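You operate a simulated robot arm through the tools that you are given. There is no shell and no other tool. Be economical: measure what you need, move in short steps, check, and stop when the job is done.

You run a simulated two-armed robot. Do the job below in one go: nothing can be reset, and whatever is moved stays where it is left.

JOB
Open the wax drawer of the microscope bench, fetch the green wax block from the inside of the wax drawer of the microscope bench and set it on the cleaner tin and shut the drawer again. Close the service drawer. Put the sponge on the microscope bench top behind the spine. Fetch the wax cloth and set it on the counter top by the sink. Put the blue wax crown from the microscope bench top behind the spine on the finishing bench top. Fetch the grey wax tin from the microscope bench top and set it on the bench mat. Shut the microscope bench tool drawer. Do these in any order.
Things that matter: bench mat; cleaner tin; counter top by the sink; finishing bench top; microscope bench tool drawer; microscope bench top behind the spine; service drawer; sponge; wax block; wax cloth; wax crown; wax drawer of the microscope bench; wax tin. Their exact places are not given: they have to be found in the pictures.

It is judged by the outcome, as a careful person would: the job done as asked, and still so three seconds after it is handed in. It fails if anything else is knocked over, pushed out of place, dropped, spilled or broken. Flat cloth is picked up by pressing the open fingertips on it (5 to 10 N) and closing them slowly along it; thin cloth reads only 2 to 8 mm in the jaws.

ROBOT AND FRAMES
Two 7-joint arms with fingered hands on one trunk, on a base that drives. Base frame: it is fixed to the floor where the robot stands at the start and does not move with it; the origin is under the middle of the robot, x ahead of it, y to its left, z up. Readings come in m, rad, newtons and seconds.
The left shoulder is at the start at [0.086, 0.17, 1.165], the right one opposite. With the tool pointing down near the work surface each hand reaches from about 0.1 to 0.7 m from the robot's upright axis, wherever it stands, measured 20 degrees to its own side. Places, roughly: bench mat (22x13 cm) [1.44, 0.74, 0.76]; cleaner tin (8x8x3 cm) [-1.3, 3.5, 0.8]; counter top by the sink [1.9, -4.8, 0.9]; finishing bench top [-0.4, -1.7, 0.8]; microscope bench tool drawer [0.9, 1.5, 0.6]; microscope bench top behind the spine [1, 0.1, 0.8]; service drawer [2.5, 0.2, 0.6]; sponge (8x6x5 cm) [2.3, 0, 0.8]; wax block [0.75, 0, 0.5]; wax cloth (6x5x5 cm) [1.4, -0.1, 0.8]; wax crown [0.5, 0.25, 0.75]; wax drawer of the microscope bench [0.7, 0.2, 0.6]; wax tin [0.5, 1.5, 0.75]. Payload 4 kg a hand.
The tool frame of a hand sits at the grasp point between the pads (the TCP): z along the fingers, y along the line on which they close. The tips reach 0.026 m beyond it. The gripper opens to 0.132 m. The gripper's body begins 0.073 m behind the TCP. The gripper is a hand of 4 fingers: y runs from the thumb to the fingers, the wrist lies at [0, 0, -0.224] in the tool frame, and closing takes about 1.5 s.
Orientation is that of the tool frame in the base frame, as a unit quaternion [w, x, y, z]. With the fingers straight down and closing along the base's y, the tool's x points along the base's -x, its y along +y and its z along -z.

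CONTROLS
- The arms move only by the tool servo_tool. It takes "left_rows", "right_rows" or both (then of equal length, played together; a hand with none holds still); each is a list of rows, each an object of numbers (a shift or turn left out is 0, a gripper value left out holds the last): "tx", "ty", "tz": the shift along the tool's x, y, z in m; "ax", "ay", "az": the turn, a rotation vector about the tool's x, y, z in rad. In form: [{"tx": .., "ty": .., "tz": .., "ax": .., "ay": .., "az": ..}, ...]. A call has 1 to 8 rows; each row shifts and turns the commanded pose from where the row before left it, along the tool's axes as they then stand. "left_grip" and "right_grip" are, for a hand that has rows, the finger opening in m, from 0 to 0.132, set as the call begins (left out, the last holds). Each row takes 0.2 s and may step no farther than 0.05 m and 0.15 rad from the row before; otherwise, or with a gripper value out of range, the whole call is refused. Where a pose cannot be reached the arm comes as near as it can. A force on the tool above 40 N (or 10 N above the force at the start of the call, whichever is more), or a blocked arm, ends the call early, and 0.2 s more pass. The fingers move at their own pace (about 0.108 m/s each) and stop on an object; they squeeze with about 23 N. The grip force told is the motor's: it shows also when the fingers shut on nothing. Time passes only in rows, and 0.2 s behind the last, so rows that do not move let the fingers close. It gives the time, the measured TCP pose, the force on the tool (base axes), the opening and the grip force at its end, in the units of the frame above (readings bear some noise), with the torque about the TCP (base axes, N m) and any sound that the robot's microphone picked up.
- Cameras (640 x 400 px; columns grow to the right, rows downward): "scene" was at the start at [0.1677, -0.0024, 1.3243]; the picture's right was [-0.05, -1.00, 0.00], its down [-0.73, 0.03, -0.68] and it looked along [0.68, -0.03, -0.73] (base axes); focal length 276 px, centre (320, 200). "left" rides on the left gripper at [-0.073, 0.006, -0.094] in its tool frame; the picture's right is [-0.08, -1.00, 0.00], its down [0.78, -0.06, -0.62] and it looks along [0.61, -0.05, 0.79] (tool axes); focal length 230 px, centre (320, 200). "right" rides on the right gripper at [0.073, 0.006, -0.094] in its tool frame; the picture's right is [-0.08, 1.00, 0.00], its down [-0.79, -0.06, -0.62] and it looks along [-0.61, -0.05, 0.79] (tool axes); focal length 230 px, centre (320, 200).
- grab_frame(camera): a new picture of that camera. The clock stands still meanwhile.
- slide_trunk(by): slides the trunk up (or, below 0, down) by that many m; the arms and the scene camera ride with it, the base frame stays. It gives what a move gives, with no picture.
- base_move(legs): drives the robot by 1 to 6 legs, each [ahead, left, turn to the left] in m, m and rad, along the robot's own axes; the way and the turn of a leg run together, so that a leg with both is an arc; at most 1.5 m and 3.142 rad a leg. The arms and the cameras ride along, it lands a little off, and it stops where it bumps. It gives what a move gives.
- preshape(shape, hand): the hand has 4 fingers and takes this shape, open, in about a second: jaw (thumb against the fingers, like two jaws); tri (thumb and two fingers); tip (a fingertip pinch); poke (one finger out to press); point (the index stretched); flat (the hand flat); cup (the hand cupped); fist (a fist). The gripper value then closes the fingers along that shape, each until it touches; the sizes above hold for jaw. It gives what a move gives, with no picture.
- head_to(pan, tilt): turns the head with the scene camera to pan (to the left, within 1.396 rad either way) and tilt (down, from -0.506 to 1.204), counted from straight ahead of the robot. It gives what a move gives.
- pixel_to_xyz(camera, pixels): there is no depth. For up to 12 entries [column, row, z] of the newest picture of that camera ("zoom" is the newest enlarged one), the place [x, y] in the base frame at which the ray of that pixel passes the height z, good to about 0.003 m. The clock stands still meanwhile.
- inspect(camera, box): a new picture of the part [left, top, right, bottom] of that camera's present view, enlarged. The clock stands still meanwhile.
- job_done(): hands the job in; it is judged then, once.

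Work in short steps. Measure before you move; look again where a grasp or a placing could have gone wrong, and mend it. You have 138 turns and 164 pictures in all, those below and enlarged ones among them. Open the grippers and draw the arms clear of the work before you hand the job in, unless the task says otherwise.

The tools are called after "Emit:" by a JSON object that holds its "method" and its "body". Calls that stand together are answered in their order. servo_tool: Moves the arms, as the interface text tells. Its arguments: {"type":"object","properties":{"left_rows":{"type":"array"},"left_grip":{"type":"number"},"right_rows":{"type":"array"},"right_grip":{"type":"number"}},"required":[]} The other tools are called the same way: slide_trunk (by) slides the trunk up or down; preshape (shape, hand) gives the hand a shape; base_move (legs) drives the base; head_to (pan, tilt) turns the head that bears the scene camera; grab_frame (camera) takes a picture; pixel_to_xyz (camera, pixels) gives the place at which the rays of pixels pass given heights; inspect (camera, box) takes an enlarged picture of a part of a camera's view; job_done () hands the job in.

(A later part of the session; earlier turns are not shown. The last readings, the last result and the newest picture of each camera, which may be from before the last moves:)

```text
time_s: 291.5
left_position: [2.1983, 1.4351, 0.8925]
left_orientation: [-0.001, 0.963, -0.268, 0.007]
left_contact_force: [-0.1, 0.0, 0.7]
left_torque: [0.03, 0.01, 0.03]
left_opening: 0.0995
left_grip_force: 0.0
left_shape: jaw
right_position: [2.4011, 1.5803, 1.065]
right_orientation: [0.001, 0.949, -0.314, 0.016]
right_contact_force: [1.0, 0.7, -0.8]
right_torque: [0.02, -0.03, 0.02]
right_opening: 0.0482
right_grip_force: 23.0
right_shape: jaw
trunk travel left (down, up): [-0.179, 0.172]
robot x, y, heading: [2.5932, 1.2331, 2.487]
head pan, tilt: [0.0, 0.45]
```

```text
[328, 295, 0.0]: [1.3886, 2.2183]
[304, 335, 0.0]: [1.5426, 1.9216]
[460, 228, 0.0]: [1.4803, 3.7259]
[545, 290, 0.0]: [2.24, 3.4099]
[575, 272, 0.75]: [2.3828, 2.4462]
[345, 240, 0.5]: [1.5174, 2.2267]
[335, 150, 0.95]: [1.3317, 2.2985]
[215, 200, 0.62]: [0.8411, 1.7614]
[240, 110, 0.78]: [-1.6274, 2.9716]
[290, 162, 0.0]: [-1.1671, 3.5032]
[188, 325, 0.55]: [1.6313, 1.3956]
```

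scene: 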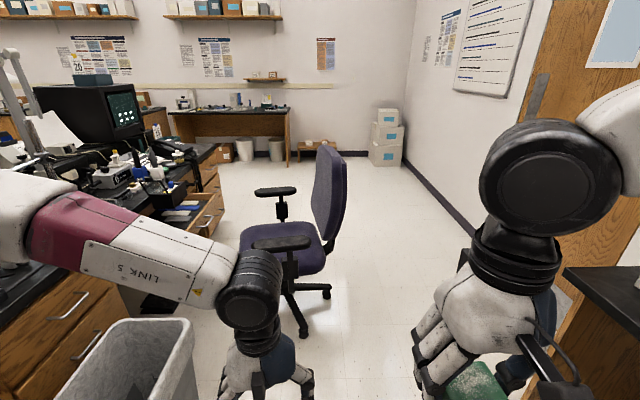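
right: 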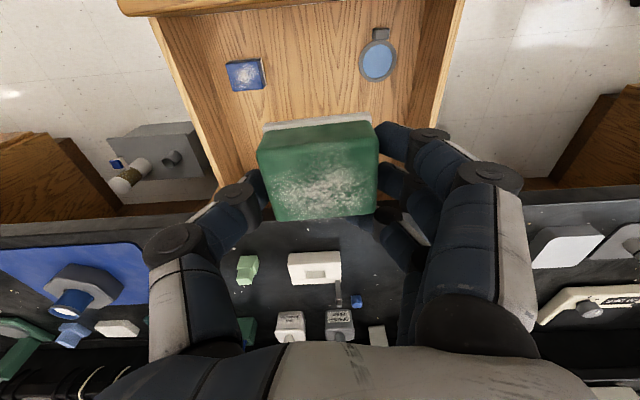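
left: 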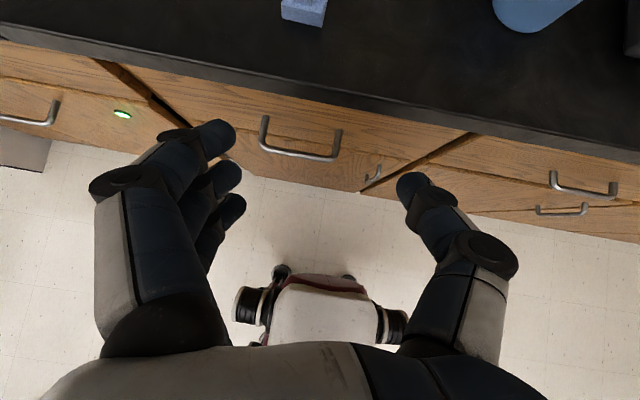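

The table ends at s≈0.47, and beside the chair the gap is 2.7–3.88. I raise the left hand and thread through in legs.

Emit:
{"method": "servo_tool", "body": {"left_rows": [{"tz": -0.045}, {"tz": -0.045}, {"tz": -0.045}, {"tz": -0.045}]}}

Emit:
{"method": "base_move", "body": {"legs": [[0.5, -0.42, 0.019], [0.6, 0, 0], [0.45, -0.28, 0]]}}

Emit:
{"method": "head_to", "body": {"pan": 0.25, "tilt": 0.45}}

Emit:
{"method": "grab_frame", "body": {"camera": "scene"}}

```text
time_s: 292.5
left_position: [2.1986, 1.4354, 1.0717]
left_orientation: [-0.002, 0.963, -0.268, 0.007]
left_contact_force: [0.3, 0.4, -0.3]
left_torque: [0.01, 0.02, -0.02]
left_opening: 0.0997
left_grip_force: 0.1
left_shape: jaw
right_position: [2.4003, 1.5803, 1.0651]
right_orientation: [0.002, 0.95, -0.313, 0.015]
right_contact_force: [0.3, -0.4, -1.3]
right_torque: [-0.01, 0.02, -0.01]
right_opening: 0.0484
right_grip_force: 23.2
right_shape: jaw
trunk travel left (down, up): [-0.179, 0.172]
robot x, y, heading: [2.5906, 1.2383, 2.49]
head pan, tilt: [0.0, 0.45]
```

```text
time_s: 302.6
left_position: [1.3633, 2.9157, 1.0707]
left_orientation: [-0.001, 0.967, -0.256, 0.008]
left_contact_force: [0.5, 0.4, 0.0]
left_torque: [-0.03, 0.0, 0.01]
left_opening: 0.0998
left_grip_force: 0.2
left_shape: jaw
right_position: [1.5609, 3.0658, 1.0651]
right_orientation: [0.002, 0.954, -0.3, 0.015]
right_contact_force: [0.0, 0.0, -1.5]
right_torque: [0.02, 0.03, 0.02]
right_opening: 0.0483
right_grip_force: 23.2
right_shape: jaw
trunk travel left (down, up): [-0.179, 0.172]
robot x, y, heading: [1.7614, 2.7289, 2.519]
head pan, tilt: [0.0, 0.45]
```

```text
time_s: 303.4
left_position: [1.3634, 2.9159, 1.0719]
left_orientation: [-0.001, 0.967, -0.256, 0.008]
left_contact_force: [0.9, -0.4, 0.3]
left_torque: [-0.04, -0.02, 0.02]
left_opening: 0.0996
left_grip_force: 0.0
left_shape: jaw
right_position: [1.5609, 3.0658, 1.0651]
right_orientation: [0.001, 0.954, -0.301, 0.015]
right_contact_force: [0.4, 0.6, -1.9]
right_torque: [0.02, 0.03, 0.0]
right_opening: 0.0482
right_grip_force: 22.6
right_shape: jaw
trunk travel left (down, up): [-0.179, 0.172]
robot x, y, heading: [1.7647, 2.7248, 2.519]
head pan, tilt: [0.25, 0.45]
```

```text
56 pictures are left
```

scene: 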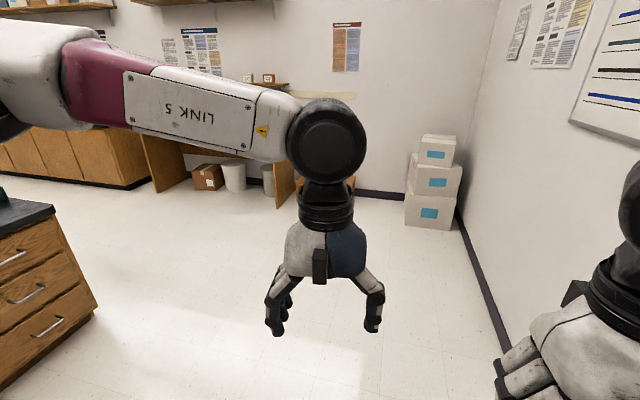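

Past the chair. I head toward the far table (cleaner tin near (-1.3,3.5)).

Emit:
{"method": "base_move", "body": {"legs": [[1.0, 0.3, -0.013], [0.9, 0.65, 0]]}}

Emit:
{"method": "head_to", "body": {"pan": 0.1, "tilt": 0.5}}

Emit:
{"method": "grab_frame", "body": {"camera": "scene"}}

```text
time_s: 314.7
left_position: [-0.7442, 3.2307, 1.0703]
left_orientation: [-0.001, 0.969, -0.247, 0.008]
left_contact_force: [0.9, 0.8, -0.1]
left_torque: [-0.01, 0.02, 0.0]
left_opening: 0.0998
left_grip_force: 0.1
left_shape: jaw
right_position: [-0.5485, 3.3826, 1.0653]
right_orientation: [0.002, 0.955, -0.295, 0.015]
right_contact_force: [0.7, 1.2, -1.4]
right_torque: [0.0, -0.02, -0.02]
right_opening: 0.0482
right_grip_force: 22.7
right_shape: jaw
trunk travel left (down, up): [-0.179, 0.172]
robot x, y, heading: [-0.3437, 3.0514, 2.53]
head pan, tilt: [0.25, 0.45]
```

```text
time_s: 315.4
left_position: [-0.7445, 3.2288, 1.0713]
left_orientation: [-0.001, 0.969, -0.248, 0.008]
left_contact_force: [0.1, 0.0, 0.4]
left_torque: [-0.01, 0.02, -0.02]
left_opening: 0.0997
left_grip_force: 0.0
left_shape: jaw
right_position: [-0.55, 3.3829, 1.0656]
right_orientation: [0.001, 0.956, -0.294, 0.015]
right_contact_force: [-0.3, 0.2, -0.4]
right_torque: [0.02, 0.0, 0.0]
right_opening: 0.0483
right_grip_force: 23.2
right_shape: jaw
trunk travel left (down, up): [-0.179, 0.172]
robot x, y, heading: [-0.3414, 3.0485, 2.532]
head pan, tilt: [0.099, 0.499]
```

```text
55 pictures are left
```

scene: 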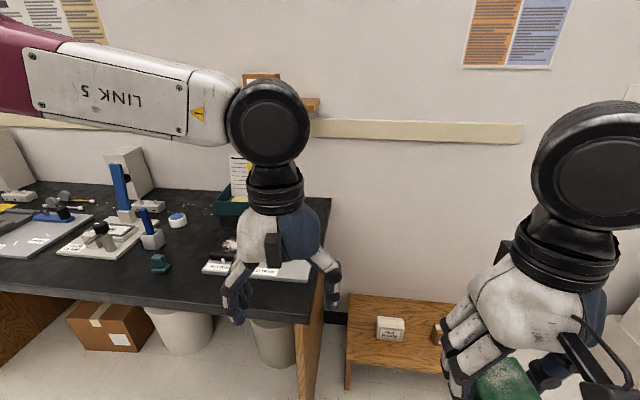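

I zoom on the table and the low stand to identify the cleaner tin.

Emit:
{"method": "inspect", "body": {"camera": "scene", "box": [0, 130, 340, 330]}}

Emit:
{"method": "inspect", "body": {"camera": "scene", "box": [340, 280, 460, 390]}}

Emit:
{"method": "pixel_to_xyz", "body": {"camera": "scene", "pixels": [[178, 220, 0.78], [265, 268, 0.77], [220, 310, 0.75], [330, 200, 0.75], [308, 315, 0.75], [385, 328, 0.4], [160, 262, 0.77]]}}

```text
1.88 times, centred on (170, 230) of scene
```

zoom: 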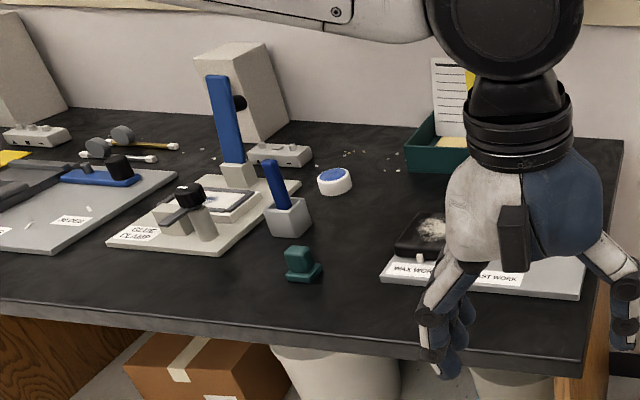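

```text
3.64 times, centred on (400, 335) of scene
```

zoom: 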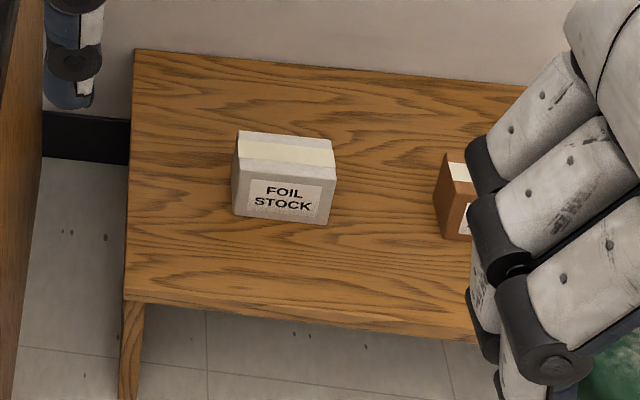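

```text
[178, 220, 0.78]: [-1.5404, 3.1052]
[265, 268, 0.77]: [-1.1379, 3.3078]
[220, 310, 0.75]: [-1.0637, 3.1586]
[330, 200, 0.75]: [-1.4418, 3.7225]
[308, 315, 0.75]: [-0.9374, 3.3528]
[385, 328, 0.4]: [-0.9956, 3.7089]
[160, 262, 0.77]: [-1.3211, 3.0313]
```

A dark square tin with powder is partly hidden behind the left hand at (225,250). I move the left hand aside and look.

Emit:
{"method": "servo_tool", "body": {"left_rows": [{"ty": 0.045, "tx": 0.03}, {"ty": 0.045, "tx": 0.03}, {"ty": 0.045, "tx": 0.03}, {"ty": 0.045}]}}

Emit:
{"method": "head_to", "body": {"pan": 0.0, "tilt": 0.65}}

Emit:
{"method": "inspect", "body": {"camera": "scene", "box": [160, 80, 480, 280]}}

```text
refused: row 1 steps farther than a row can; nothing moved
```

```text
time_s: 316.1
left_position: [-0.7452, 3.231, 1.0704]
left_orientation: [-0.002, 0.969, -0.246, 0.007]
left_contact_force: [0.0, -0.6, -0.3]
left_torque: [0.01, -0.02, 0.01]
left_opening: 0.0996
left_grip_force: 0.0
left_shape: jaw
right_position: [-0.5476, 3.383, 1.0654]
right_orientation: [0.002, 0.956, -0.294, 0.015]
right_contact_force: [0.3, 0.2, -1.5]
right_torque: [0.0, -0.03, 0.01]
right_opening: 0.0485
right_grip_force: 22.6
right_shape: jaw
trunk travel left (down, up): [-0.179, 0.172]
robot x, y, heading: [-0.3418, 3.0459, 2.54]
head pan, tilt: [0.0, 0.649]
```

```text
2.00 times, centred on (320, 180) of scene
```

zoom: 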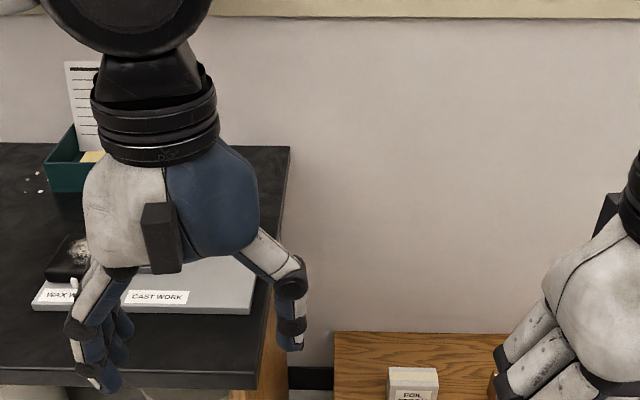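

Emit:
{"method": "servo_tool", "body": {"left_rows": [{"ty": 0.045}, {"ty": 0.045}, {"ty": 0.045}, {"ty": 0.045}, {"ty": 0.045}]}}

Emit:
{"method": "inspect", "body": {"camera": "scene", "box": [100, 80, 420, 280]}}

```text
time_s: 317.3
left_position: [-0.8542, 3.0345, 1.0709]
left_orientation: [-0.002, 0.969, -0.248, 0.008]
left_contact_force: [1.0, -0.1, 0.5]
left_torque: [0.0, -0.04, 0.01]
left_opening: 0.0998
left_grip_force: 0.1
left_shape: jaw
right_position: [-0.5489, 3.3821, 1.0659]
right_orientation: [0.001, 0.956, -0.294, 0.015]
right_contact_force: [0.3, -0.7, -1.3]
right_torque: [0.02, 0.01, -0.01]
right_opening: 0.0481
right_grip_force: 23.2
right_shape: jaw
trunk travel left (down, up): [-0.179, 0.172]
robot x, y, heading: [-0.3422, 3.0492, 2.532]
head pan, tilt: [0.0, 0.649]
```

```text
2.00 times, centred on (260, 180) of scene
```

zoom: 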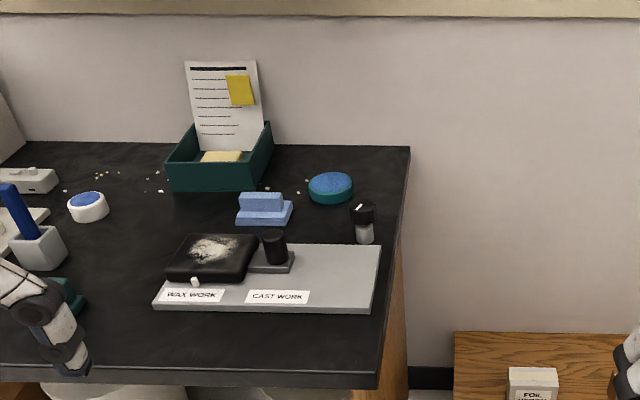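

Two candidates: the dark square tin and the teal round one. I measure both and zoom closer.

Emit:
{"method": "pixel_to_xyz", "body": {"camera": "scene", "pixels": [[205, 200, 0.79], [265, 170, 0.78], [254, 174, 0.78], [276, 174, 0.78], [185, 216, 0.78], [218, 220, 0.78], [192, 198, 0.79], [226, 199, 0.79], [144, 180, 0.78]]}}

Emit:
{"method": "inspect", "body": {"camera": "scene", "box": [170, 150, 300, 240]}}

```text
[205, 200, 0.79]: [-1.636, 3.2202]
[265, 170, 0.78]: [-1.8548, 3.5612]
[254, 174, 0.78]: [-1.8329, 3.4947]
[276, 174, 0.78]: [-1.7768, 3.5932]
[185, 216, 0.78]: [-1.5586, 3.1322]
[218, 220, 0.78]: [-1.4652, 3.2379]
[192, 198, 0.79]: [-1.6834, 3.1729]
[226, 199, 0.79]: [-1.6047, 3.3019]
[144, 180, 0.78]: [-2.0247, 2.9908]
```

```text
4.44 times, centred on (235, 195) of scene
```

zoom: 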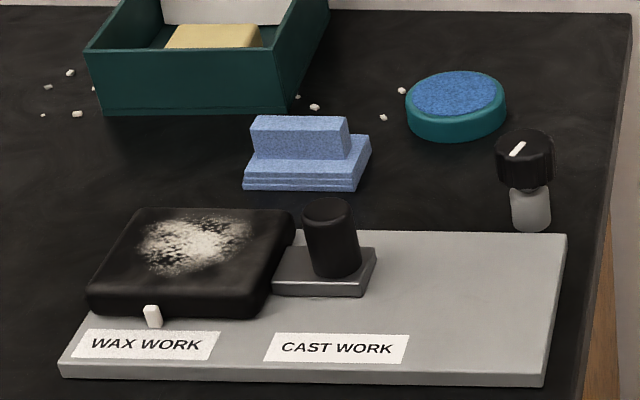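

The "scene" conversion used an older head pose; I redo it on the newest zoom.

Emit:
{"method": "pixel_to_xyz", "body": {"camera": "zoom", "pixels": [[455, 95, 0.785], [406, 105, 0.77], [506, 105, 0.77], [190, 255, 0.79], [88, 292, 0.79], [255, 298, 0.79], [135, 210, 0.79], [292, 215, 0.79], [60, 375, 0.755], [545, 383, 0.755], [565, 235, 0.76], [632, 15, 0.75]]}}

```text
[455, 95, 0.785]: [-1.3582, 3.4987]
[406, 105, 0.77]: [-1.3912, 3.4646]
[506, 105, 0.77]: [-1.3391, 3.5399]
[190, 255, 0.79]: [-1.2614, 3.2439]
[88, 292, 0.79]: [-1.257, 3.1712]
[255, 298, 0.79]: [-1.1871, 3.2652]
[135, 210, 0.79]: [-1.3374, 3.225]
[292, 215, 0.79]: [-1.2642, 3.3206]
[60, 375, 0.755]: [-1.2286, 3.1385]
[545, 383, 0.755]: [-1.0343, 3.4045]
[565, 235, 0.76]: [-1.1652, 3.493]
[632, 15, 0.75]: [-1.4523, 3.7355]
```

The cleaner tin is the teal round tin at (-1.36, 3.50), ~9 cm across. Its reach from the front is long, so I stand with my right side toward the table: turn left 1.1 rad, then close in.

Emit:
{"method": "base_move", "body": {"legs": [[0, 0, 1.108], [0.34, -0.16, 0]]}}

Emit:
{"method": "servo_tool", "body": {"right_rows": [{"ty": -0.045}, {"ty": -0.045}, {"ty": -0.045}, {"ty": -0.045}, {"ty": -0.045}, {"ty": -0.045}]}}

Emit:
{"method": "head_to", "body": {"pan": -1.0, "tilt": 0.7}}

Emit:
{"method": "grab_frame", "body": {"camera": "scene"}}

Emit:
{"method": "grab_frame", "body": {"camera": "right"}}

```text
time_s: 322.5
left_position: [-0.933, 2.5556, 1.0715]
left_orientation: [-0.005, 0.953, 0.304, 0.006]
left_contact_force: [0.3, 0.2, 0.2]
left_torque: [0.0, -0.02, 0.04]
left_opening: 0.0997
left_grip_force: 0.1
left_shape: jaw
right_position: [-1.1121, 2.9797, 1.065]
right_orientation: [-0.007, 0.966, 0.259, 0.014]
right_contact_force: [0.2, 0.3, -1.2]
right_torque: [0.03, -0.02, 0.02]
right_opening: 0.0481
right_grip_force: 23.0
right_shape: jaw
trunk travel left (down, up): [-0.179, 0.172]
robot x, y, heading: [-0.7188, 3.0191, -2.629]
head pan, tilt: [0.0, 0.649]
```

```text
time_s: 323.9
left_position: [-0.9319, 2.5559, 1.0707]
left_orientation: [-0.005, 0.953, 0.304, 0.006]
left_contact_force: [-0.7, -0.1, 0.2]
left_torque: [0.01, 0.06, -0.02]
left_opening: 0.0998
left_grip_force: 0.1
left_shape: jaw
right_position: [-1.2473, 3.2187, 1.0666]
right_orientation: [-0.006, 0.966, 0.258, 0.015]
right_contact_force: [0.2, 0.7, -1.4]
right_torque: [-0.01, -0.02, 0.05]
right_opening: 0.048
right_grip_force: 22.8
right_shape: jaw
trunk travel left (down, up): [-0.179, 0.172]
robot x, y, heading: [-0.7188, 3.0194, -2.631]
head pan, tilt: [0.0, 0.649]
```

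```text
time_s: 325.2
left_position: [-0.9322, 2.5542, 1.0709]
left_orientation: [-0.006, 0.953, 0.304, 0.005]
left_contact_force: [0.1, 0.0, -0.1]
left_torque: [0.01, -0.02, -0.02]
left_opening: 0.0997
left_grip_force: 0.1
left_shape: jaw
right_position: [-1.2458, 3.2168, 1.0674]
right_orientation: [-0.007, 0.966, 0.259, 0.013]
right_contact_force: [-0.6, -0.7, -2.2]
right_torque: [-0.01, -0.01, 0.03]
right_opening: 0.0481
right_grip_force: 22.8
right_shape: jaw
trunk travel left (down, up): [-0.179, 0.172]
robot x, y, heading: [-0.7215, 3.0213, -2.636]
head pan, tilt: [-1.0, 0.7]
```

```text
49 pictures are left
```

scene: 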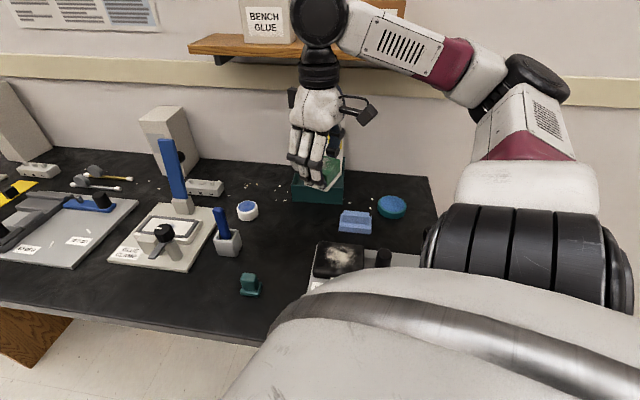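

```text
48 pictures are left
```

right: 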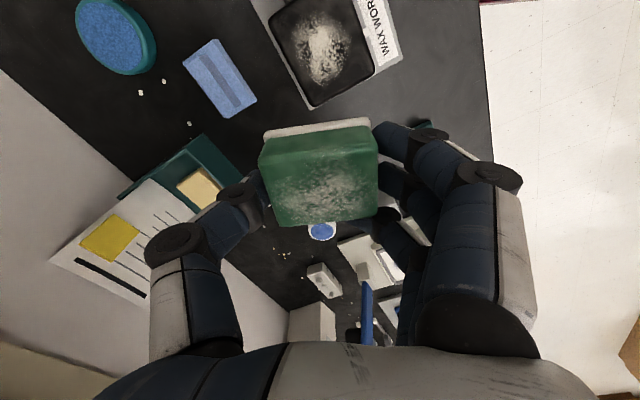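

Tin visible at (392,205) scene and (118,35) right picture. I measure it.

Emit:
{"method": "pixel_to_xyz", "body": {"camera": "scene", "pixels": [[392, 203, 0.785], [378, 207, 0.775], [407, 207, 0.775], [384, 262, 0.82], [355, 222, 0.78], [345, 172, 0.85]]}}

Emit:
{"method": "pixel_to_xyz", "body": {"camera": "right", "pixels": [[118, 33, 0.785], [118, 33, 0.775], [220, 78, 0.78], [240, 170, 0.8]]}}

```text
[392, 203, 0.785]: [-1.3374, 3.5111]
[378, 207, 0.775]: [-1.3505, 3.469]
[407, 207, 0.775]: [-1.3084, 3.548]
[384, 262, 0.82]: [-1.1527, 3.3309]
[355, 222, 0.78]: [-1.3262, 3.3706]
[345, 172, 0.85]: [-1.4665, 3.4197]
```

```text
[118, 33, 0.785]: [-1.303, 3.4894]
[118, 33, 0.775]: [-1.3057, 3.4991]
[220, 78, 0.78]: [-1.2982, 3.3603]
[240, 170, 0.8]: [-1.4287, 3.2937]
```

Tin centre ≈ (-1.335,3.50). I move over it at height and re-measure.

Emit:
{"method": "servo_tool", "body": {"right_rows": [{"tx": 0.0107, "ty": -0.048}, {"tx": 0.0107, "ty": -0.048}, {"tx": 0.0107, "ty": -0.048}, {"tx": 0.0107, "ty": -0.048}, {"tx": 0.0107, "ty": -0.048}, {"tx": 0.0107, "ty": -0.048}, {}]}}

Emit:
{"method": "grab_frame", "body": {"camera": "right"}}

Emit:
{"method": "grab_frame", "body": {"camera": "scene"}}

```text
time_s: 326.4
left_position: [-0.9323, 2.5549, 1.0714]
left_orientation: [-0.005, 0.953, 0.304, 0.005]
left_contact_force: [-0.9, -0.4, 1.4]
left_torque: [-0.09, -0.1, 0.0]
left_opening: 0.0998
left_grip_force: 0.1
left_shape: jaw
right_position: [-1.3176, 3.4477, 1.069]
right_orientation: [-0.002, 0.962, 0.272, 0.023]
right_contact_force: [29.7, -27.4, 0.7]
right_torque: [3.08, 3.37, -0.14]
right_opening: 0.0481
right_grip_force: 22.8
right_shape: jaw
trunk travel left (down, up): [-0.179, 0.172]
robot x, y, heading: [-0.7182, 3.0206, -2.63]
head pan, tilt: [-1.0, 0.7]
stopped in row 6 (right hand): the force on the tool passed its limit at 138 N (the readings are from after the stop); the commanded pose is now the measured one
```

```text
47 pictures are left
```

right: 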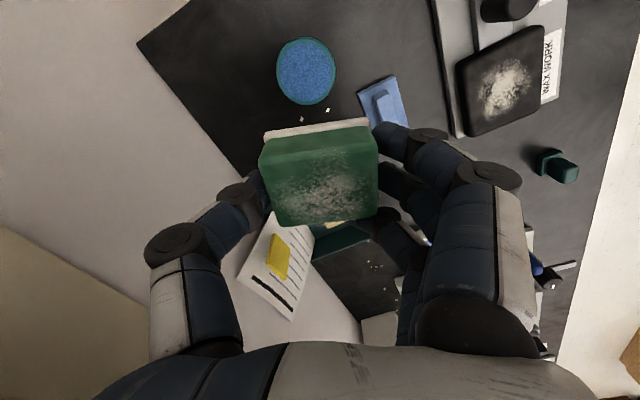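

```text
46 pictures are left
```

scene: 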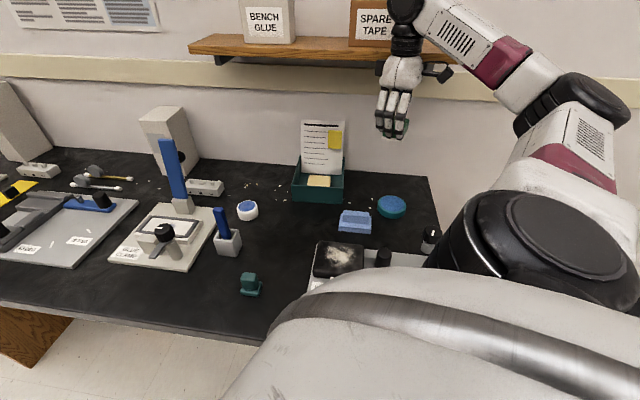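

The wrist hit the wall shelf above. I pull away from the wall at once, then go lower before approaching.

Emit:
{"method": "servo_tool", "body": {"right_rows": [{"tx": 0.012, "ty": 0.03}, {"tx": 0.018, "ty": 0.044}, {"tx": 0.01, "ty": 0.03}, {}]}}

Emit:
{"method": "head_to", "body": {"pan": -1.1, "tilt": 0.35}}

Emit:
{"method": "grab_frame", "body": {"camera": "scene"}}

```text
time_s: 327.4
left_position: [-0.932, 2.5561, 1.0715]
left_orientation: [-0.005, 0.953, 0.304, 0.005]
left_contact_force: [0.4, -0.3, 0.3]
left_torque: [-0.01, 0.03, -0.02]
left_opening: 0.0998
left_grip_force: 0.0
left_shape: jaw
right_position: [-1.2322, 3.3804, 1.0707]
right_orientation: [-0.002, 0.963, 0.267, 0.021]
right_contact_force: [0.2, -0.1, -1.4]
right_torque: [0.02, 0.0, 0.03]
right_opening: 0.0481
right_grip_force: 23.1
right_shape: jaw
trunk travel left (down, up): [-0.179, 0.172]
robot x, y, heading: [-0.7182, 3.0208, -2.634]
head pan, tilt: [-1.0, 0.7]
```

```text
time_s: 328.2
left_position: [-0.9334, 2.5563, 1.0705]
left_orientation: [-0.005, 0.953, 0.303, 0.004]
left_contact_force: [0.3, -0.1, -1.2]
left_torque: [0.02, 0.02, 0.02]
left_opening: 0.0999
left_grip_force: 0.0
left_shape: jaw
right_position: [-1.2321, 3.3804, 1.0697]
right_orientation: [-0.002, 0.963, 0.269, 0.021]
right_contact_force: [0.5, 0.2, -1.2]
right_torque: [0.04, -0.01, -0.03]
right_opening: 0.048
right_grip_force: 22.9
right_shape: jaw
trunk travel left (down, up): [-0.179, 0.172]
robot x, y, heading: [-0.7196, 3.0226, -2.63]
head pan, tilt: [-1.1, 0.351]
```

```text
45 pictures are left
```

scene: 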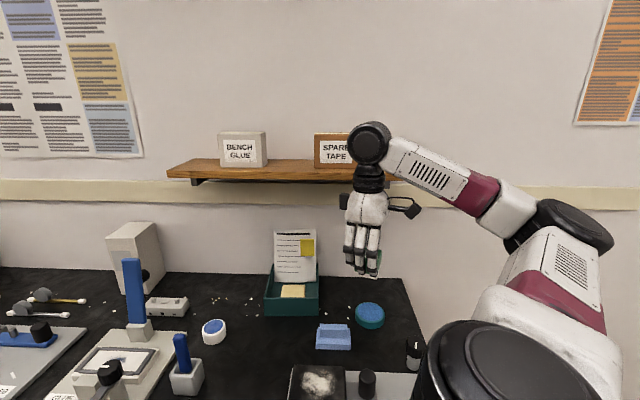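

The shelf boxes still stand. I measure the shelf front edge and tin.

Emit:
{"method": "pixel_to_xyz", "body": {"camera": "scene", "pixels": [[270, 180, 1.04], [270, 180, 1.1], [190, 178, 1.04], [370, 310, 0.785], [430, 270, 0.75], [360, 190, 1.05], [315, 272, 0.75]]}}

Emit:
{"method": "grab_frame", "body": {"camera": "right"}}

```text
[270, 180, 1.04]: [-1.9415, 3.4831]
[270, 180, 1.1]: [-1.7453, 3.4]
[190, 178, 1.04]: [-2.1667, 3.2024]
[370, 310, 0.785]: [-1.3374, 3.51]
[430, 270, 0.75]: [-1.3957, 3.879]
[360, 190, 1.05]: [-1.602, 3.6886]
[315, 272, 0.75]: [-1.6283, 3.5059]
```

```text
44 pictures are left
```

right: 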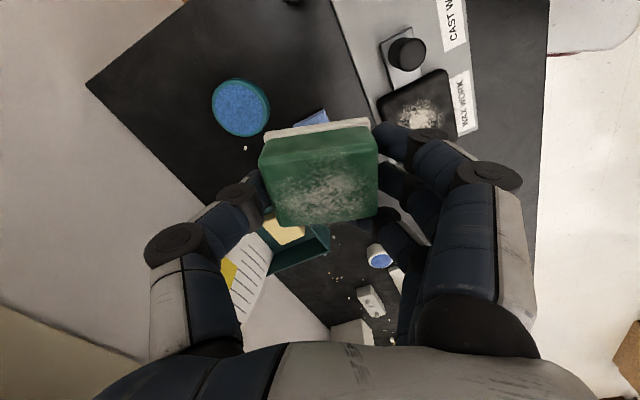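

I lower the hand to z ≈ 0.865 here (clear of the cloth below), beneath shelf height, then check.

Emit:
{"method": "pixel_to_xyz", "body": {"camera": "right", "pixels": [[241, 106, 0.785], [320, 115, 0.8]]}}

Emit:
{"method": "servo_tool", "body": {"right_rows": [{"tz": 0.05}, {"tz": 0.05}, {"tz": 0.05}, {"tz": 0.04}, {"tz": 0.015}, {}]}}

Emit:
{"method": "grab_frame", "body": {"camera": "right"}}

Emit:
{"method": "grab_frame", "body": {"camera": "scene"}}

```text
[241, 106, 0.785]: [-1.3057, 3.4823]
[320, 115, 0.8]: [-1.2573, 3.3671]
```

```text
time_s: 329.6
left_position: [-0.9333, 2.5566, 1.0717]
left_orientation: [-0.006, 0.953, 0.304, 0.005]
left_contact_force: [0.5, -0.1, 0.2]
left_torque: [0.01, 0.01, -0.02]
left_opening: 0.0997
left_grip_force: 0.1
left_shape: jaw
right_position: [-1.222, 3.3835, 0.8652]
right_orientation: [-0.002, 0.963, 0.269, 0.021]
right_contact_force: [0.6, -0.1, -1.1]
right_torque: [-0.01, 0.05, 0.02]
right_opening: 0.0483
right_grip_force: 23.4
right_shape: jaw
trunk travel left (down, up): [-0.179, 0.172]
robot x, y, heading: [-0.7196, 3.0199, -2.628]
head pan, tilt: [-1.1, 0.351]
```

```text
43 pictures are left
```

right: 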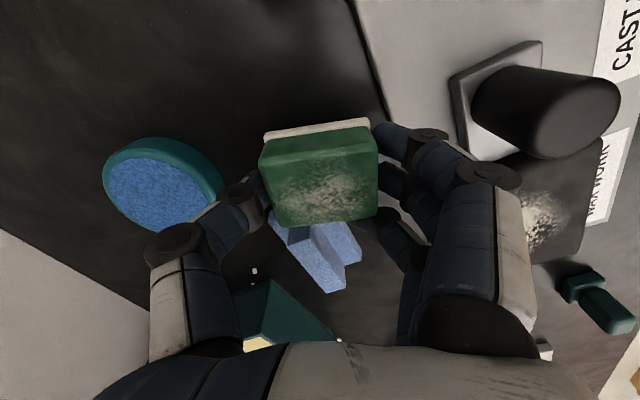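

```text
42 pictures are left
```

scene: 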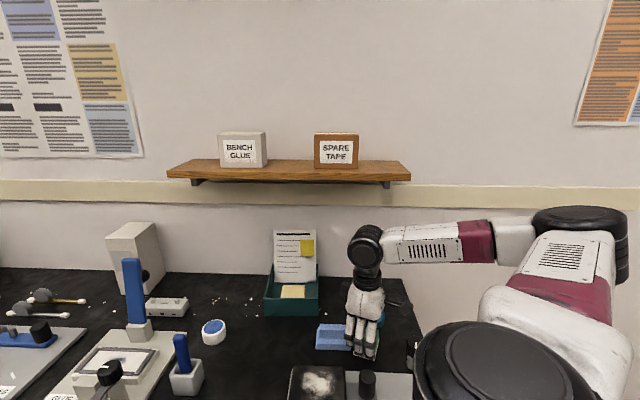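

Below shelf height now. I measure the tin from the right camera at close range.

Emit:
{"method": "pixel_to_xyz", "body": {"camera": "right", "pixels": [[163, 187, 0.785], [163, 187, 0.79], [106, 185, 0.785], [218, 190, 0.785], [162, 148, 0.785], [165, 228, 0.785]]}}

```text
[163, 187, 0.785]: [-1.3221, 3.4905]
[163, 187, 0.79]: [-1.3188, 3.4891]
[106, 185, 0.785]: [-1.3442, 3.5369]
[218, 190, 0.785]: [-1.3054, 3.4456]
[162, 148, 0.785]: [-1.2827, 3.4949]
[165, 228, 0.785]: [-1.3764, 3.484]
```

I slide over the tin centre (~(-1.327,3.496)) at this height.

Emit:
{"method": "servo_tool", "body": {"right_rows": [{"tx": -0.0075, "ty": -0.0372}, {"tx": -0.0075, "ty": -0.0372}, {"tx": -0.0075, "ty": -0.0372}, {"tx": -0.0075, "ty": -0.0372}, {}]}}

Emit:
{"method": "grab_frame", "body": {"camera": "right"}}

Emit:
{"method": "inspect", "body": {"camera": "scene", "box": [260, 200, 460, 400]}}

```text
time_s: 330.9
left_position: [-0.933, 2.5555, 1.0713]
left_orientation: [-0.005, 0.953, 0.303, 0.005]
left_contact_force: [-0.4, 0.2, 0.7]
left_torque: [-0.02, 0.03, -0.02]
left_opening: 0.0999
left_grip_force: 0.1
left_shape: jaw
right_position: [-1.325, 3.496, 0.862]
right_orientation: [-0.002, 0.963, 0.269, 0.021]
right_contact_force: [0.0, -0.7, -1.4]
right_torque: [0.0, 0.02, 0.01]
right_opening: 0.0479
right_grip_force: 23.3
right_shape: jaw
trunk travel left (down, up): [-0.179, 0.172]
robot x, y, heading: [-0.7152, 3.0228, -2.633]
head pan, tilt: [-1.1, 0.351]
```

```text
41 pictures are left
```

right: 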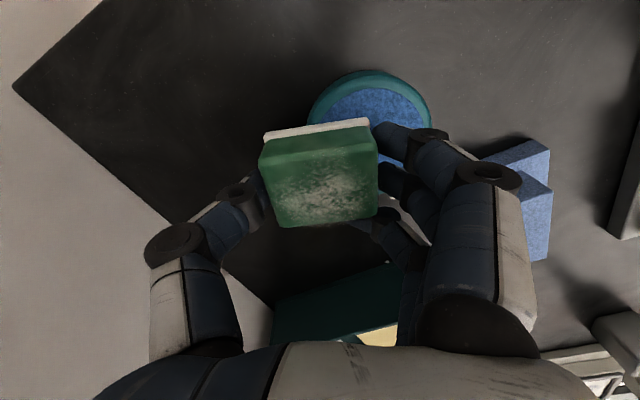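

```text
2.00 times, centred on (360, 300) of scene
```

zoom: 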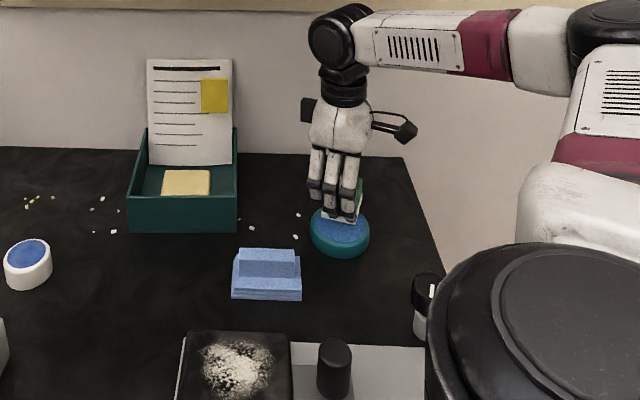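

Emit:
{"method": "pixel_to_xyz", "body": {"camera": "right", "pixels": [[308, 120, 0.775], [432, 122, 0.775], [370, 88, 0.787], [322, 130, 0.8], [372, 70, 0.775]]}}

Emit:
{"method": "pixel_to_xyz", "body": {"camera": "zoom", "pixels": [[340, 226, 0.787], [311, 235, 0.775], [369, 235, 0.775]]}}

```text
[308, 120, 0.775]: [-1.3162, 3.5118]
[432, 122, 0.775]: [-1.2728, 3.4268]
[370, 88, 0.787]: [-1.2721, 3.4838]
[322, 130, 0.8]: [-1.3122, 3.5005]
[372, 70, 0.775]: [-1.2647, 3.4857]
```

```text
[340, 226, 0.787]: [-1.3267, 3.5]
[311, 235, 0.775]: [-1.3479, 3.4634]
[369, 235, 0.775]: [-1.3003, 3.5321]
```

The rays agree only if the tin top is at z≈0.815, centre ≈ (-1.299,3.477). I shift there and lower gently to contact.

Emit:
{"method": "servo_tool", "body": {"right_rows": [{"tx": 0.0065, "ty": 0.015}, {"tx": 0.0065, "ty": 0.015}, {}]}}

Emit:
{"method": "grab_frame", "body": {"camera": "right"}}

Emit:
{"method": "inspect", "body": {"camera": "scene", "box": [300, 240, 440, 340]}}

```text
time_s: 331.6
left_position: [-0.9327, 2.5557, 1.0717]
left_orientation: [-0.005, 0.953, 0.304, 0.004]
left_contact_force: [-0.3, 0.8, -0.1]
left_torque: [-0.04, -0.01, 0.0]
left_opening: 0.0999
left_grip_force: 0.0
left_shape: jaw
right_position: [-1.299, 3.4774, 0.8635]
right_orientation: [-0.002, 0.963, 0.269, 0.021]
right_contact_force: [-0.3, 0.1, -2.2]
right_torque: [0.01, 0.01, -0.02]
right_opening: 0.0479
right_grip_force: 23.3
right_shape: jaw
trunk travel left (down, up): [-0.179, 0.172]
robot x, y, heading: [-0.7179, 3.0178, -2.631]
head pan, tilt: [-1.1, 0.351]
```

```text
39 pictures are left
```

right: 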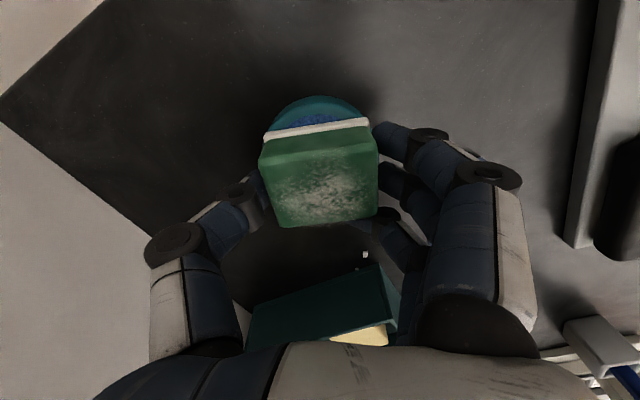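

```text
4.00 times, centred on (370, 290) of scene
```

zoom: 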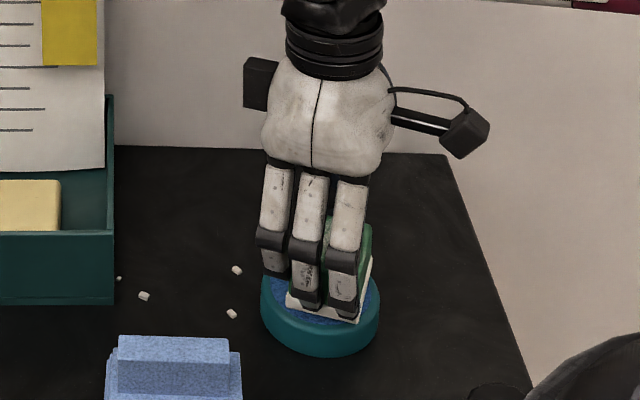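

Well centred over the tin now. I lower in small steps.

Emit:
{"method": "servo_tool", "body": {"right_rows": [{"tz": 0.005}, {"tz": 0.004}, {"tz": 0.003}, {}]}}

Emit:
{"method": "servo_tool", "body": {"right_rows": [{"tz": 0.003}, {"tz": 0.003}, {}]}}

```text
time_s: 332.6
left_position: [-0.9312, 2.554, 1.0712]
left_orientation: [-0.006, 0.953, 0.303, 0.004]
left_contact_force: [0.4, -0.6, 0.0]
left_torque: [0.0, -0.01, 0.03]
left_opening: 0.0998
left_grip_force: 0.0
left_shape: jaw
right_position: [-1.299, 3.4757, 0.8549]
right_orientation: [-0.004, 0.963, 0.268, 0.018]
right_contact_force: [-2.6, 3.5, 37.6]
right_torque: [0.14, -0.01, -0.15]
right_opening: 0.0492
right_grip_force: 23.0
right_shape: jaw
trunk travel left (down, up): [-0.179, 0.172]
robot x, y, heading: [-0.7211, 3.0178, -2.63]
head pan, tilt: [-1.1, 0.351]
```

```text
time_s: 333.4
left_position: [-0.9313, 2.5547, 1.0703]
left_orientation: [-0.006, 0.953, 0.304, 0.004]
left_contact_force: [-0.1, 0.1, -0.3]
left_torque: [0.01, -0.05, -0.02]
left_opening: 0.0997
left_grip_force: 0.0
left_shape: jaw
right_position: [-1.2983, 3.475, 0.8495]
right_orientation: [-0.003, 0.963, 0.269, 0.02]
right_contact_force: [-7.2, 2.1, 37.5]
right_torque: [0.02, -0.01, -0.21]
right_opening: 0.05
right_grip_force: 23.0
right_shape: jaw
trunk travel left (down, up): [-0.179, 0.172]
robot x, y, heading: [-0.7194, 3.0177, -2.633]
head pan, tilt: [-1.1, 0.351]
```

Block rests on the tin. I ease up, open wide, then rise a little.

Emit:
{"method": "servo_tool", "body": {"right_rows": [{"tz": -0.003}, {}, {}, {}, {}, {}], "right_grip": 0.1}}

Emit:
{"method": "servo_tool", "body": {"right_rows": [{"tz": -0.01}, {"tz": -0.02}, {"tz": -0.02}, {}]}}

Emit:
{"method": "grab_frame", "body": {"camera": "right"}}

```text
time_s: 334.9
left_position: [-0.9328, 2.5562, 1.0704]
left_orientation: [-0.004, 0.953, 0.303, 0.005]
left_contact_force: [0.2, -1.3, -0.2]
left_torque: [-0.01, 0.02, -0.01]
left_opening: 0.0999
left_grip_force: 0.0
left_shape: jaw
right_position: [-1.2993, 3.4766, 0.8493]
right_orientation: [-0.002, 0.963, 0.269, 0.021]
right_contact_force: [1.0, 0.0, -0.6]
right_torque: [0.03, -0.01, -0.03]
right_opening: 0.0996
right_grip_force: 0.0
right_shape: jaw
trunk travel left (down, up): [-0.179, 0.172]
robot x, y, heading: [-0.718, 3.0199, -2.632]
head pan, tilt: [-1.1, 0.351]
```

```text
time_s: 335.9
left_position: [-0.933, 2.5556, 1.0709]
left_orientation: [-0.006, 0.953, 0.303, 0.005]
left_contact_force: [-0.3, 0.8, 0.0]
left_torque: [0.03, -0.01, 0.02]
left_opening: 0.0999
left_grip_force: 0.1
left_shape: jaw
right_position: [-1.2996, 3.4776, 0.9002]
right_orientation: [-0.002, 0.963, 0.269, 0.021]
right_contact_force: [-0.2, -0.1, 0.1]
right_torque: [0.0, -0.01, -0.01]
right_opening: 0.0998
right_grip_force: 0.1
right_shape: jaw
trunk travel left (down, up): [-0.179, 0.172]
robot x, y, heading: [-0.7185, 3.0191, -2.633]
head pan, tilt: [-1.1, 0.351]
```

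```text
37 pictures are left
```

right: 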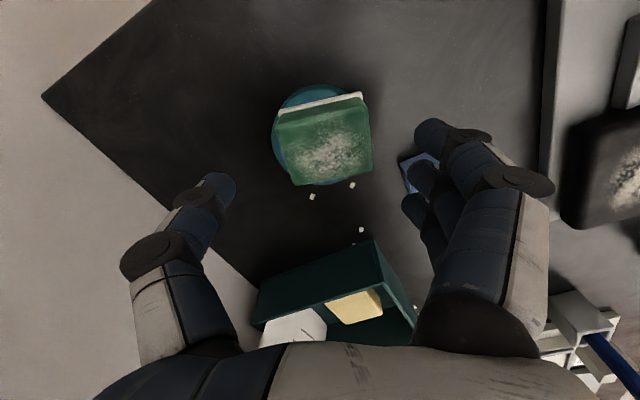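

The block sits on the cleaner tin. I retract the right hand away from wall and shelf, rising, back to the front.

Emit:
{"method": "servo_tool", "body": {"right_rows": [{"ty": 0.045}, {"ty": 0.045}, {"ty": 0.03, "tz": -0.035}, {"ty": 0.02, "tz": -0.045}, {"ty": 0.03, "tz": -0.035}, {"ty": 0.048}, {"ty": 0.048}, {"ty": 0.048}]}}

Emit:
{"method": "servo_tool", "body": {"right_rows": [{"ty": 0.048}, {"ty": 0.048}, {"ty": 0.048}]}}

Emit:
{"method": "base_move", "body": {"legs": [[0, 0.5, 0.43], [-0.35, 0.0, 0], [0, 0.95, 0]]}}

Emit:
{"method": "head_to", "body": {"pan": 0.35, "tilt": 0.55}}

Emit:
{"method": "grab_frame", "body": {"camera": "scene"}}

```text
time_s: 337.6
left_position: [-0.9317, 2.5547, 1.0687]
left_orientation: [-0.005, 0.953, 0.303, 0.006]
left_contact_force: [-0.5, 0.2, -0.3]
left_torque: [-0.01, 0.01, -0.02]
left_opening: 0.0999
left_grip_force: 0.2
left_shape: jaw
right_position: [-1.154, 3.2067, 1.0238]
right_orientation: [-0.003, 0.963, 0.268, 0.023]
right_contact_force: [0.4, 0.3, -0.9]
right_torque: [0.02, -0.04, 0.02]
right_opening: 0.0998
right_grip_force: 0.1
right_shape: jaw
right hand out of reach, approached as far as the arm can: row 8
trunk travel left (down, up): [-0.179, 0.172]
robot x, y, heading: [-0.7213, 3.0205, -2.633]
head pan, tilt: [-1.1, 0.351]
```

```text
time_s: 338.4
left_position: [-0.9329, 2.5549, 1.0699]
left_orientation: [-0.007, 0.953, 0.303, 0.005]
left_contact_force: [-0.2, -0.3, 0.6]
left_torque: [-0.01, -0.02, -0.02]
left_opening: 0.0997
left_grip_force: 0.0
left_shape: jaw
right_position: [-1.1187, 3.0721, 1.0368]
right_orientation: [-0.004, 0.963, 0.268, 0.023]
right_contact_force: [0.5, -0.4, 0.1]
right_torque: [0.03, 0.0, -0.02]
right_opening: 0.0997
right_grip_force: 0.1
right_shape: jaw
right hand out of reach, approached as far as the arm can: row 1, 2, 3
trunk travel left (down, up): [-0.179, 0.172]
robot x, y, heading: [-0.7185, 3.0209, -2.632]
head pan, tilt: [-1.1, 0.351]
```

```text
time_s: 353.4
left_position: [0.5798, 1.8621, 1.0695]
left_orientation: [-0.005, 0.867, 0.499, 0.004]
left_contact_force: [0.1, 0.0, -0.7]
left_torque: [0.01, 0.0, -0.01]
left_opening: 0.0997
left_grip_force: 0.0
left_shape: jaw
right_position: [0.1955, 2.2571, 1.037]
right_orientation: [-0.007, 0.885, 0.465, 0.021]
right_contact_force: [0.0, -1.2, 0.2]
right_torque: [0.03, 0.0, -0.02]
right_opening: 0.0996
right_grip_force: 0.1
right_shape: jaw
trunk travel left (down, up): [-0.179, 0.172]
robot x, y, heading: [0.5825, 2.3723, -2.204]
head pan, tilt: [-1.1, 0.351]
```

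```text
time_s: 355.0
left_position: [0.5804, 1.8621, 1.0722]
left_orientation: [-0.006, 0.867, 0.499, 0.004]
left_contact_force: [-0.3, 0.4, -0.6]
left_torque: [-0.03, -0.02, 0.02]
left_opening: 0.0998
left_grip_force: 0.1
left_shape: jaw
right_position: [0.1957, 2.256, 1.0353]
right_orientation: [-0.007, 0.885, 0.466, 0.022]
right_contact_force: [0.5, 0.2, -0.3]
right_torque: [0.04, 0.02, 0.0]
right_opening: 0.0997
right_grip_force: 0.1
right_shape: jaw
trunk travel left (down, up): [-0.179, 0.172]
robot x, y, heading: [0.5824, 2.3766, -2.206]
head pan, tilt: [0.351, 0.55]
```

```text
36 pictures are left
```

scene: 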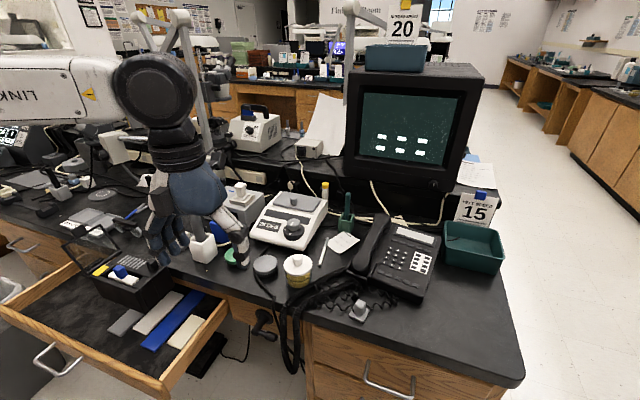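

I zoom on the drawer and the tins.

Emit:
{"method": "inspect", "body": {"camera": "scene", "box": [190, 180, 420, 340]}}

Emit:
{"method": "inspect", "body": {"camera": "scene", "box": [0, 200, 260, 400]}}

Emit:
{"method": "pixel_to_xyz", "body": {"camera": "scene", "pixels": [[265, 266, 0.775], [297, 268, 0.79], [160, 388, 0.68], [5, 308, 0.68], [55, 370, 0.62], [227, 302, 0.68], [262, 298, 0.755], [520, 375, 0.75], [240, 258, 0.775]]}}

```text
2.50 times, centred on (305, 260) of scene
```

zoom: 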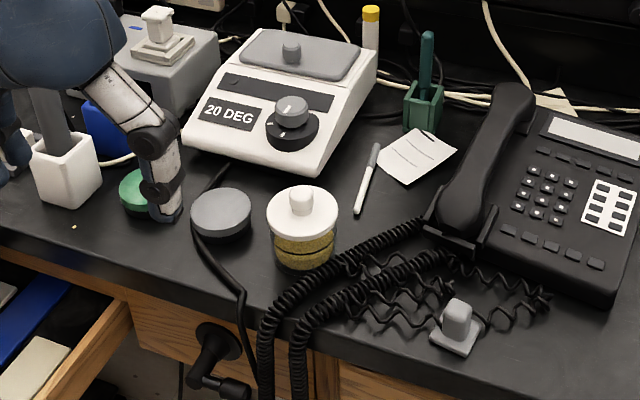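

```text
2.00 times, centred on (130, 300) of scene
```

zoom: 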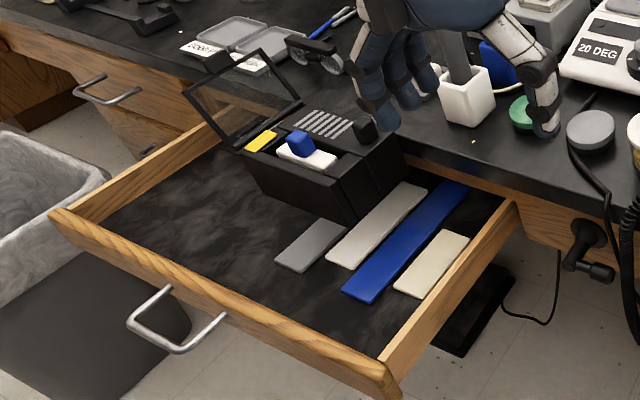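

```text
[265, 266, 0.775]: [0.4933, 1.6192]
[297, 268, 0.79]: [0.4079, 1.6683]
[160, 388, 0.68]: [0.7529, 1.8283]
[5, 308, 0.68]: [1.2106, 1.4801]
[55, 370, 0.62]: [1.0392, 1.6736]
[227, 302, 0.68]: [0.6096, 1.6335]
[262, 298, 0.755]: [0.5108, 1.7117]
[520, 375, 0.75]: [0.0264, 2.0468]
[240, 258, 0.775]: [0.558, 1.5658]
```

The grey wax tin is at about (0.493,1.619); drawer front spans s -0.48..0.10. I look left for the chair's exact position.

Emit:
{"method": "head_to", "body": {"pan": 1.25, "tilt": 0.8}}

Emit:
{"method": "grab_frame", "body": {"camera": "scene"}}

```text
time_s: 356.2
left_position: [0.5805, 1.8617, 1.0711]
left_orientation: [-0.006, 0.867, 0.499, 0.003]
left_contact_force: [-0.3, 0.7, 0.2]
left_torque: [-0.01, 0.04, 0.01]
left_opening: 0.0998
left_grip_force: 0.1
left_shape: jaw
right_position: [0.1956, 2.2553, 1.0354]
right_orientation: [-0.007, 0.884, 0.466, 0.022]
right_contact_force: [0.5, 0.5, -0.3]
right_torque: [0.0, 0.02, 0.0]
right_opening: 0.0999
right_grip_force: 0.0
right_shape: jaw
trunk travel left (down, up): [-0.179, 0.172]
robot x, y, heading: [0.5807, 2.3742, -2.206]
head pan, tilt: [1.25, 0.799]
```

```text
33 pictures are left
```

scene: 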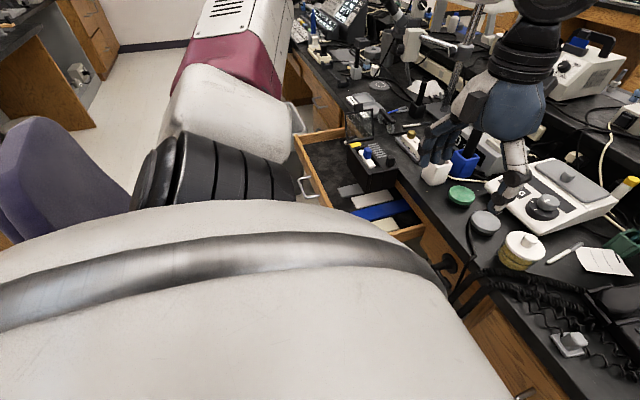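

Chair back is close on my left-rear, so I keep to s≈-0.77 and push the drawer at its right end (s≈-0.42). I back up a little and lower/tilt the left hand.

Emit:
{"method": "base_move", "body": {"legs": [[-0.2, 0.16, 0]]}}

Emit:
{"method": "servo_tool", "body": {"left_rows": [{"tz": 0.045, "ty": 0.01}, {"tz": 0.045, "ty": 0.01}, {"tz": 0.045, "ty": 0.01}, {"tz": 0.045, "ty": 0.01}, {"tz": 0.04}], "left_grip": 0.0}}

Emit:
{"method": "servo_tool", "body": {"left_rows": [{"ay": -0.15}, {"ay": -0.15}, {"ay": -0.15}, {"ay": -0.15}, {"ay": -0.15}, {"ay": -0.15}, {"ay": -0.15}]}}

Emit:
{"method": "head_to", "body": {"pan": 0.5, "tilt": 0.8}}

Emit:
{"method": "grab_frame", "body": {"camera": "scene"}}

```text
time_s: 358.3
left_position: [0.8275, 1.9324, 1.0703]
left_orientation: [-0.007, 0.867, 0.498, 0.003]
left_contact_force: [0.1, 0.2, 0.1]
left_torque: [0.04, 0.02, 0.0]
left_opening: 0.1
left_grip_force: 0.0
left_shape: jaw
right_position: [0.4437, 2.326, 1.0357]
right_orientation: [-0.008, 0.885, 0.466, 0.02]
right_contact_force: [0.3, -0.5, -0.5]
right_torque: [-0.01, 0.07, 0.0]
right_opening: 0.0999
right_grip_force: 0.1
right_shape: jaw
trunk travel left (down, up): [-0.179, 0.172]
robot x, y, heading: [0.8288, 2.4408, -2.202]
head pan, tilt: [1.25, 0.799]
```

```text
time_s: 359.5
left_position: [0.86, 1.9132, 0.8521]
left_orientation: [-0.006, 0.867, 0.498, 0.004]
left_contact_force: [0.3, -0.2, -0.8]
left_torque: [-0.03, -0.01, -0.04]
left_opening: 0.0
left_grip_force: 22.8
left_shape: jaw
right_position: [0.444, 2.3267, 1.0358]
right_orientation: [-0.007, 0.885, 0.465, 0.021]
right_contact_force: [0.3, -0.1, -0.3]
right_torque: [0.0, 0.0, 0.0]
right_opening: 0.0996
right_grip_force: 0.2
right_shape: jaw
trunk travel left (down, up): [-0.179, 0.172]
robot x, y, heading: [0.8282, 2.4447, -2.205]
head pan, tilt: [1.25, 0.799]
```

```text
time_s: 361.1
left_position: [0.8584, 1.8949, 0.8375]
left_orientation: [0.243, 0.752, 0.435, -0.431]
left_contact_force: [0.9, 0.1, 0.5]
left_torque: [-0.01, 0.01, 0.0]
left_opening: 0.0
left_grip_force: 22.9
left_shape: jaw
left hand out of reach, approached as far as the arm can: row 4, 5
right_position: [0.4438, 2.3247, 1.0355]
right_orientation: [-0.007, 0.885, 0.465, 0.021]
right_contact_force: [0.5, 0.8, 0.1]
right_torque: [-0.03, -0.02, 0.03]
right_opening: 0.0996
right_grip_force: 0.0
right_shape: jaw
trunk travel left (down, up): [-0.179, 0.172]
robot x, y, heading: [0.8297, 2.4391, -2.204]
head pan, tilt: [1.25, 0.799]
```

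```text
time_s: 362.2
left_position: [0.8577, 1.895, 0.8382]
left_orientation: [0.244, 0.753, 0.434, -0.431]
left_contact_force: [0.2, -0.2, -0.4]
left_torque: [-0.03, 0.01, -0.01]
left_opening: 0.0
left_grip_force: 22.8
left_shape: jaw
right_position: [0.4438, 2.3256, 1.0368]
right_orientation: [-0.007, 0.885, 0.465, 0.021]
right_contact_force: [-0.2, 0.2, 0.5]
right_torque: [-0.01, 0.03, 0.02]
right_opening: 0.0999
right_grip_force: 0.1
right_shape: jaw
trunk travel left (down, up): [-0.179, 0.172]
robot x, y, heading: [0.8301, 2.4451, -2.208]
head pan, tilt: [0.499, 0.799]
```

```text
32 pictures are left
```

scene: 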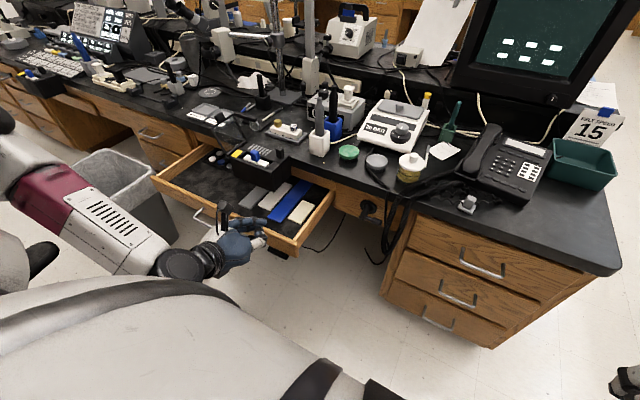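

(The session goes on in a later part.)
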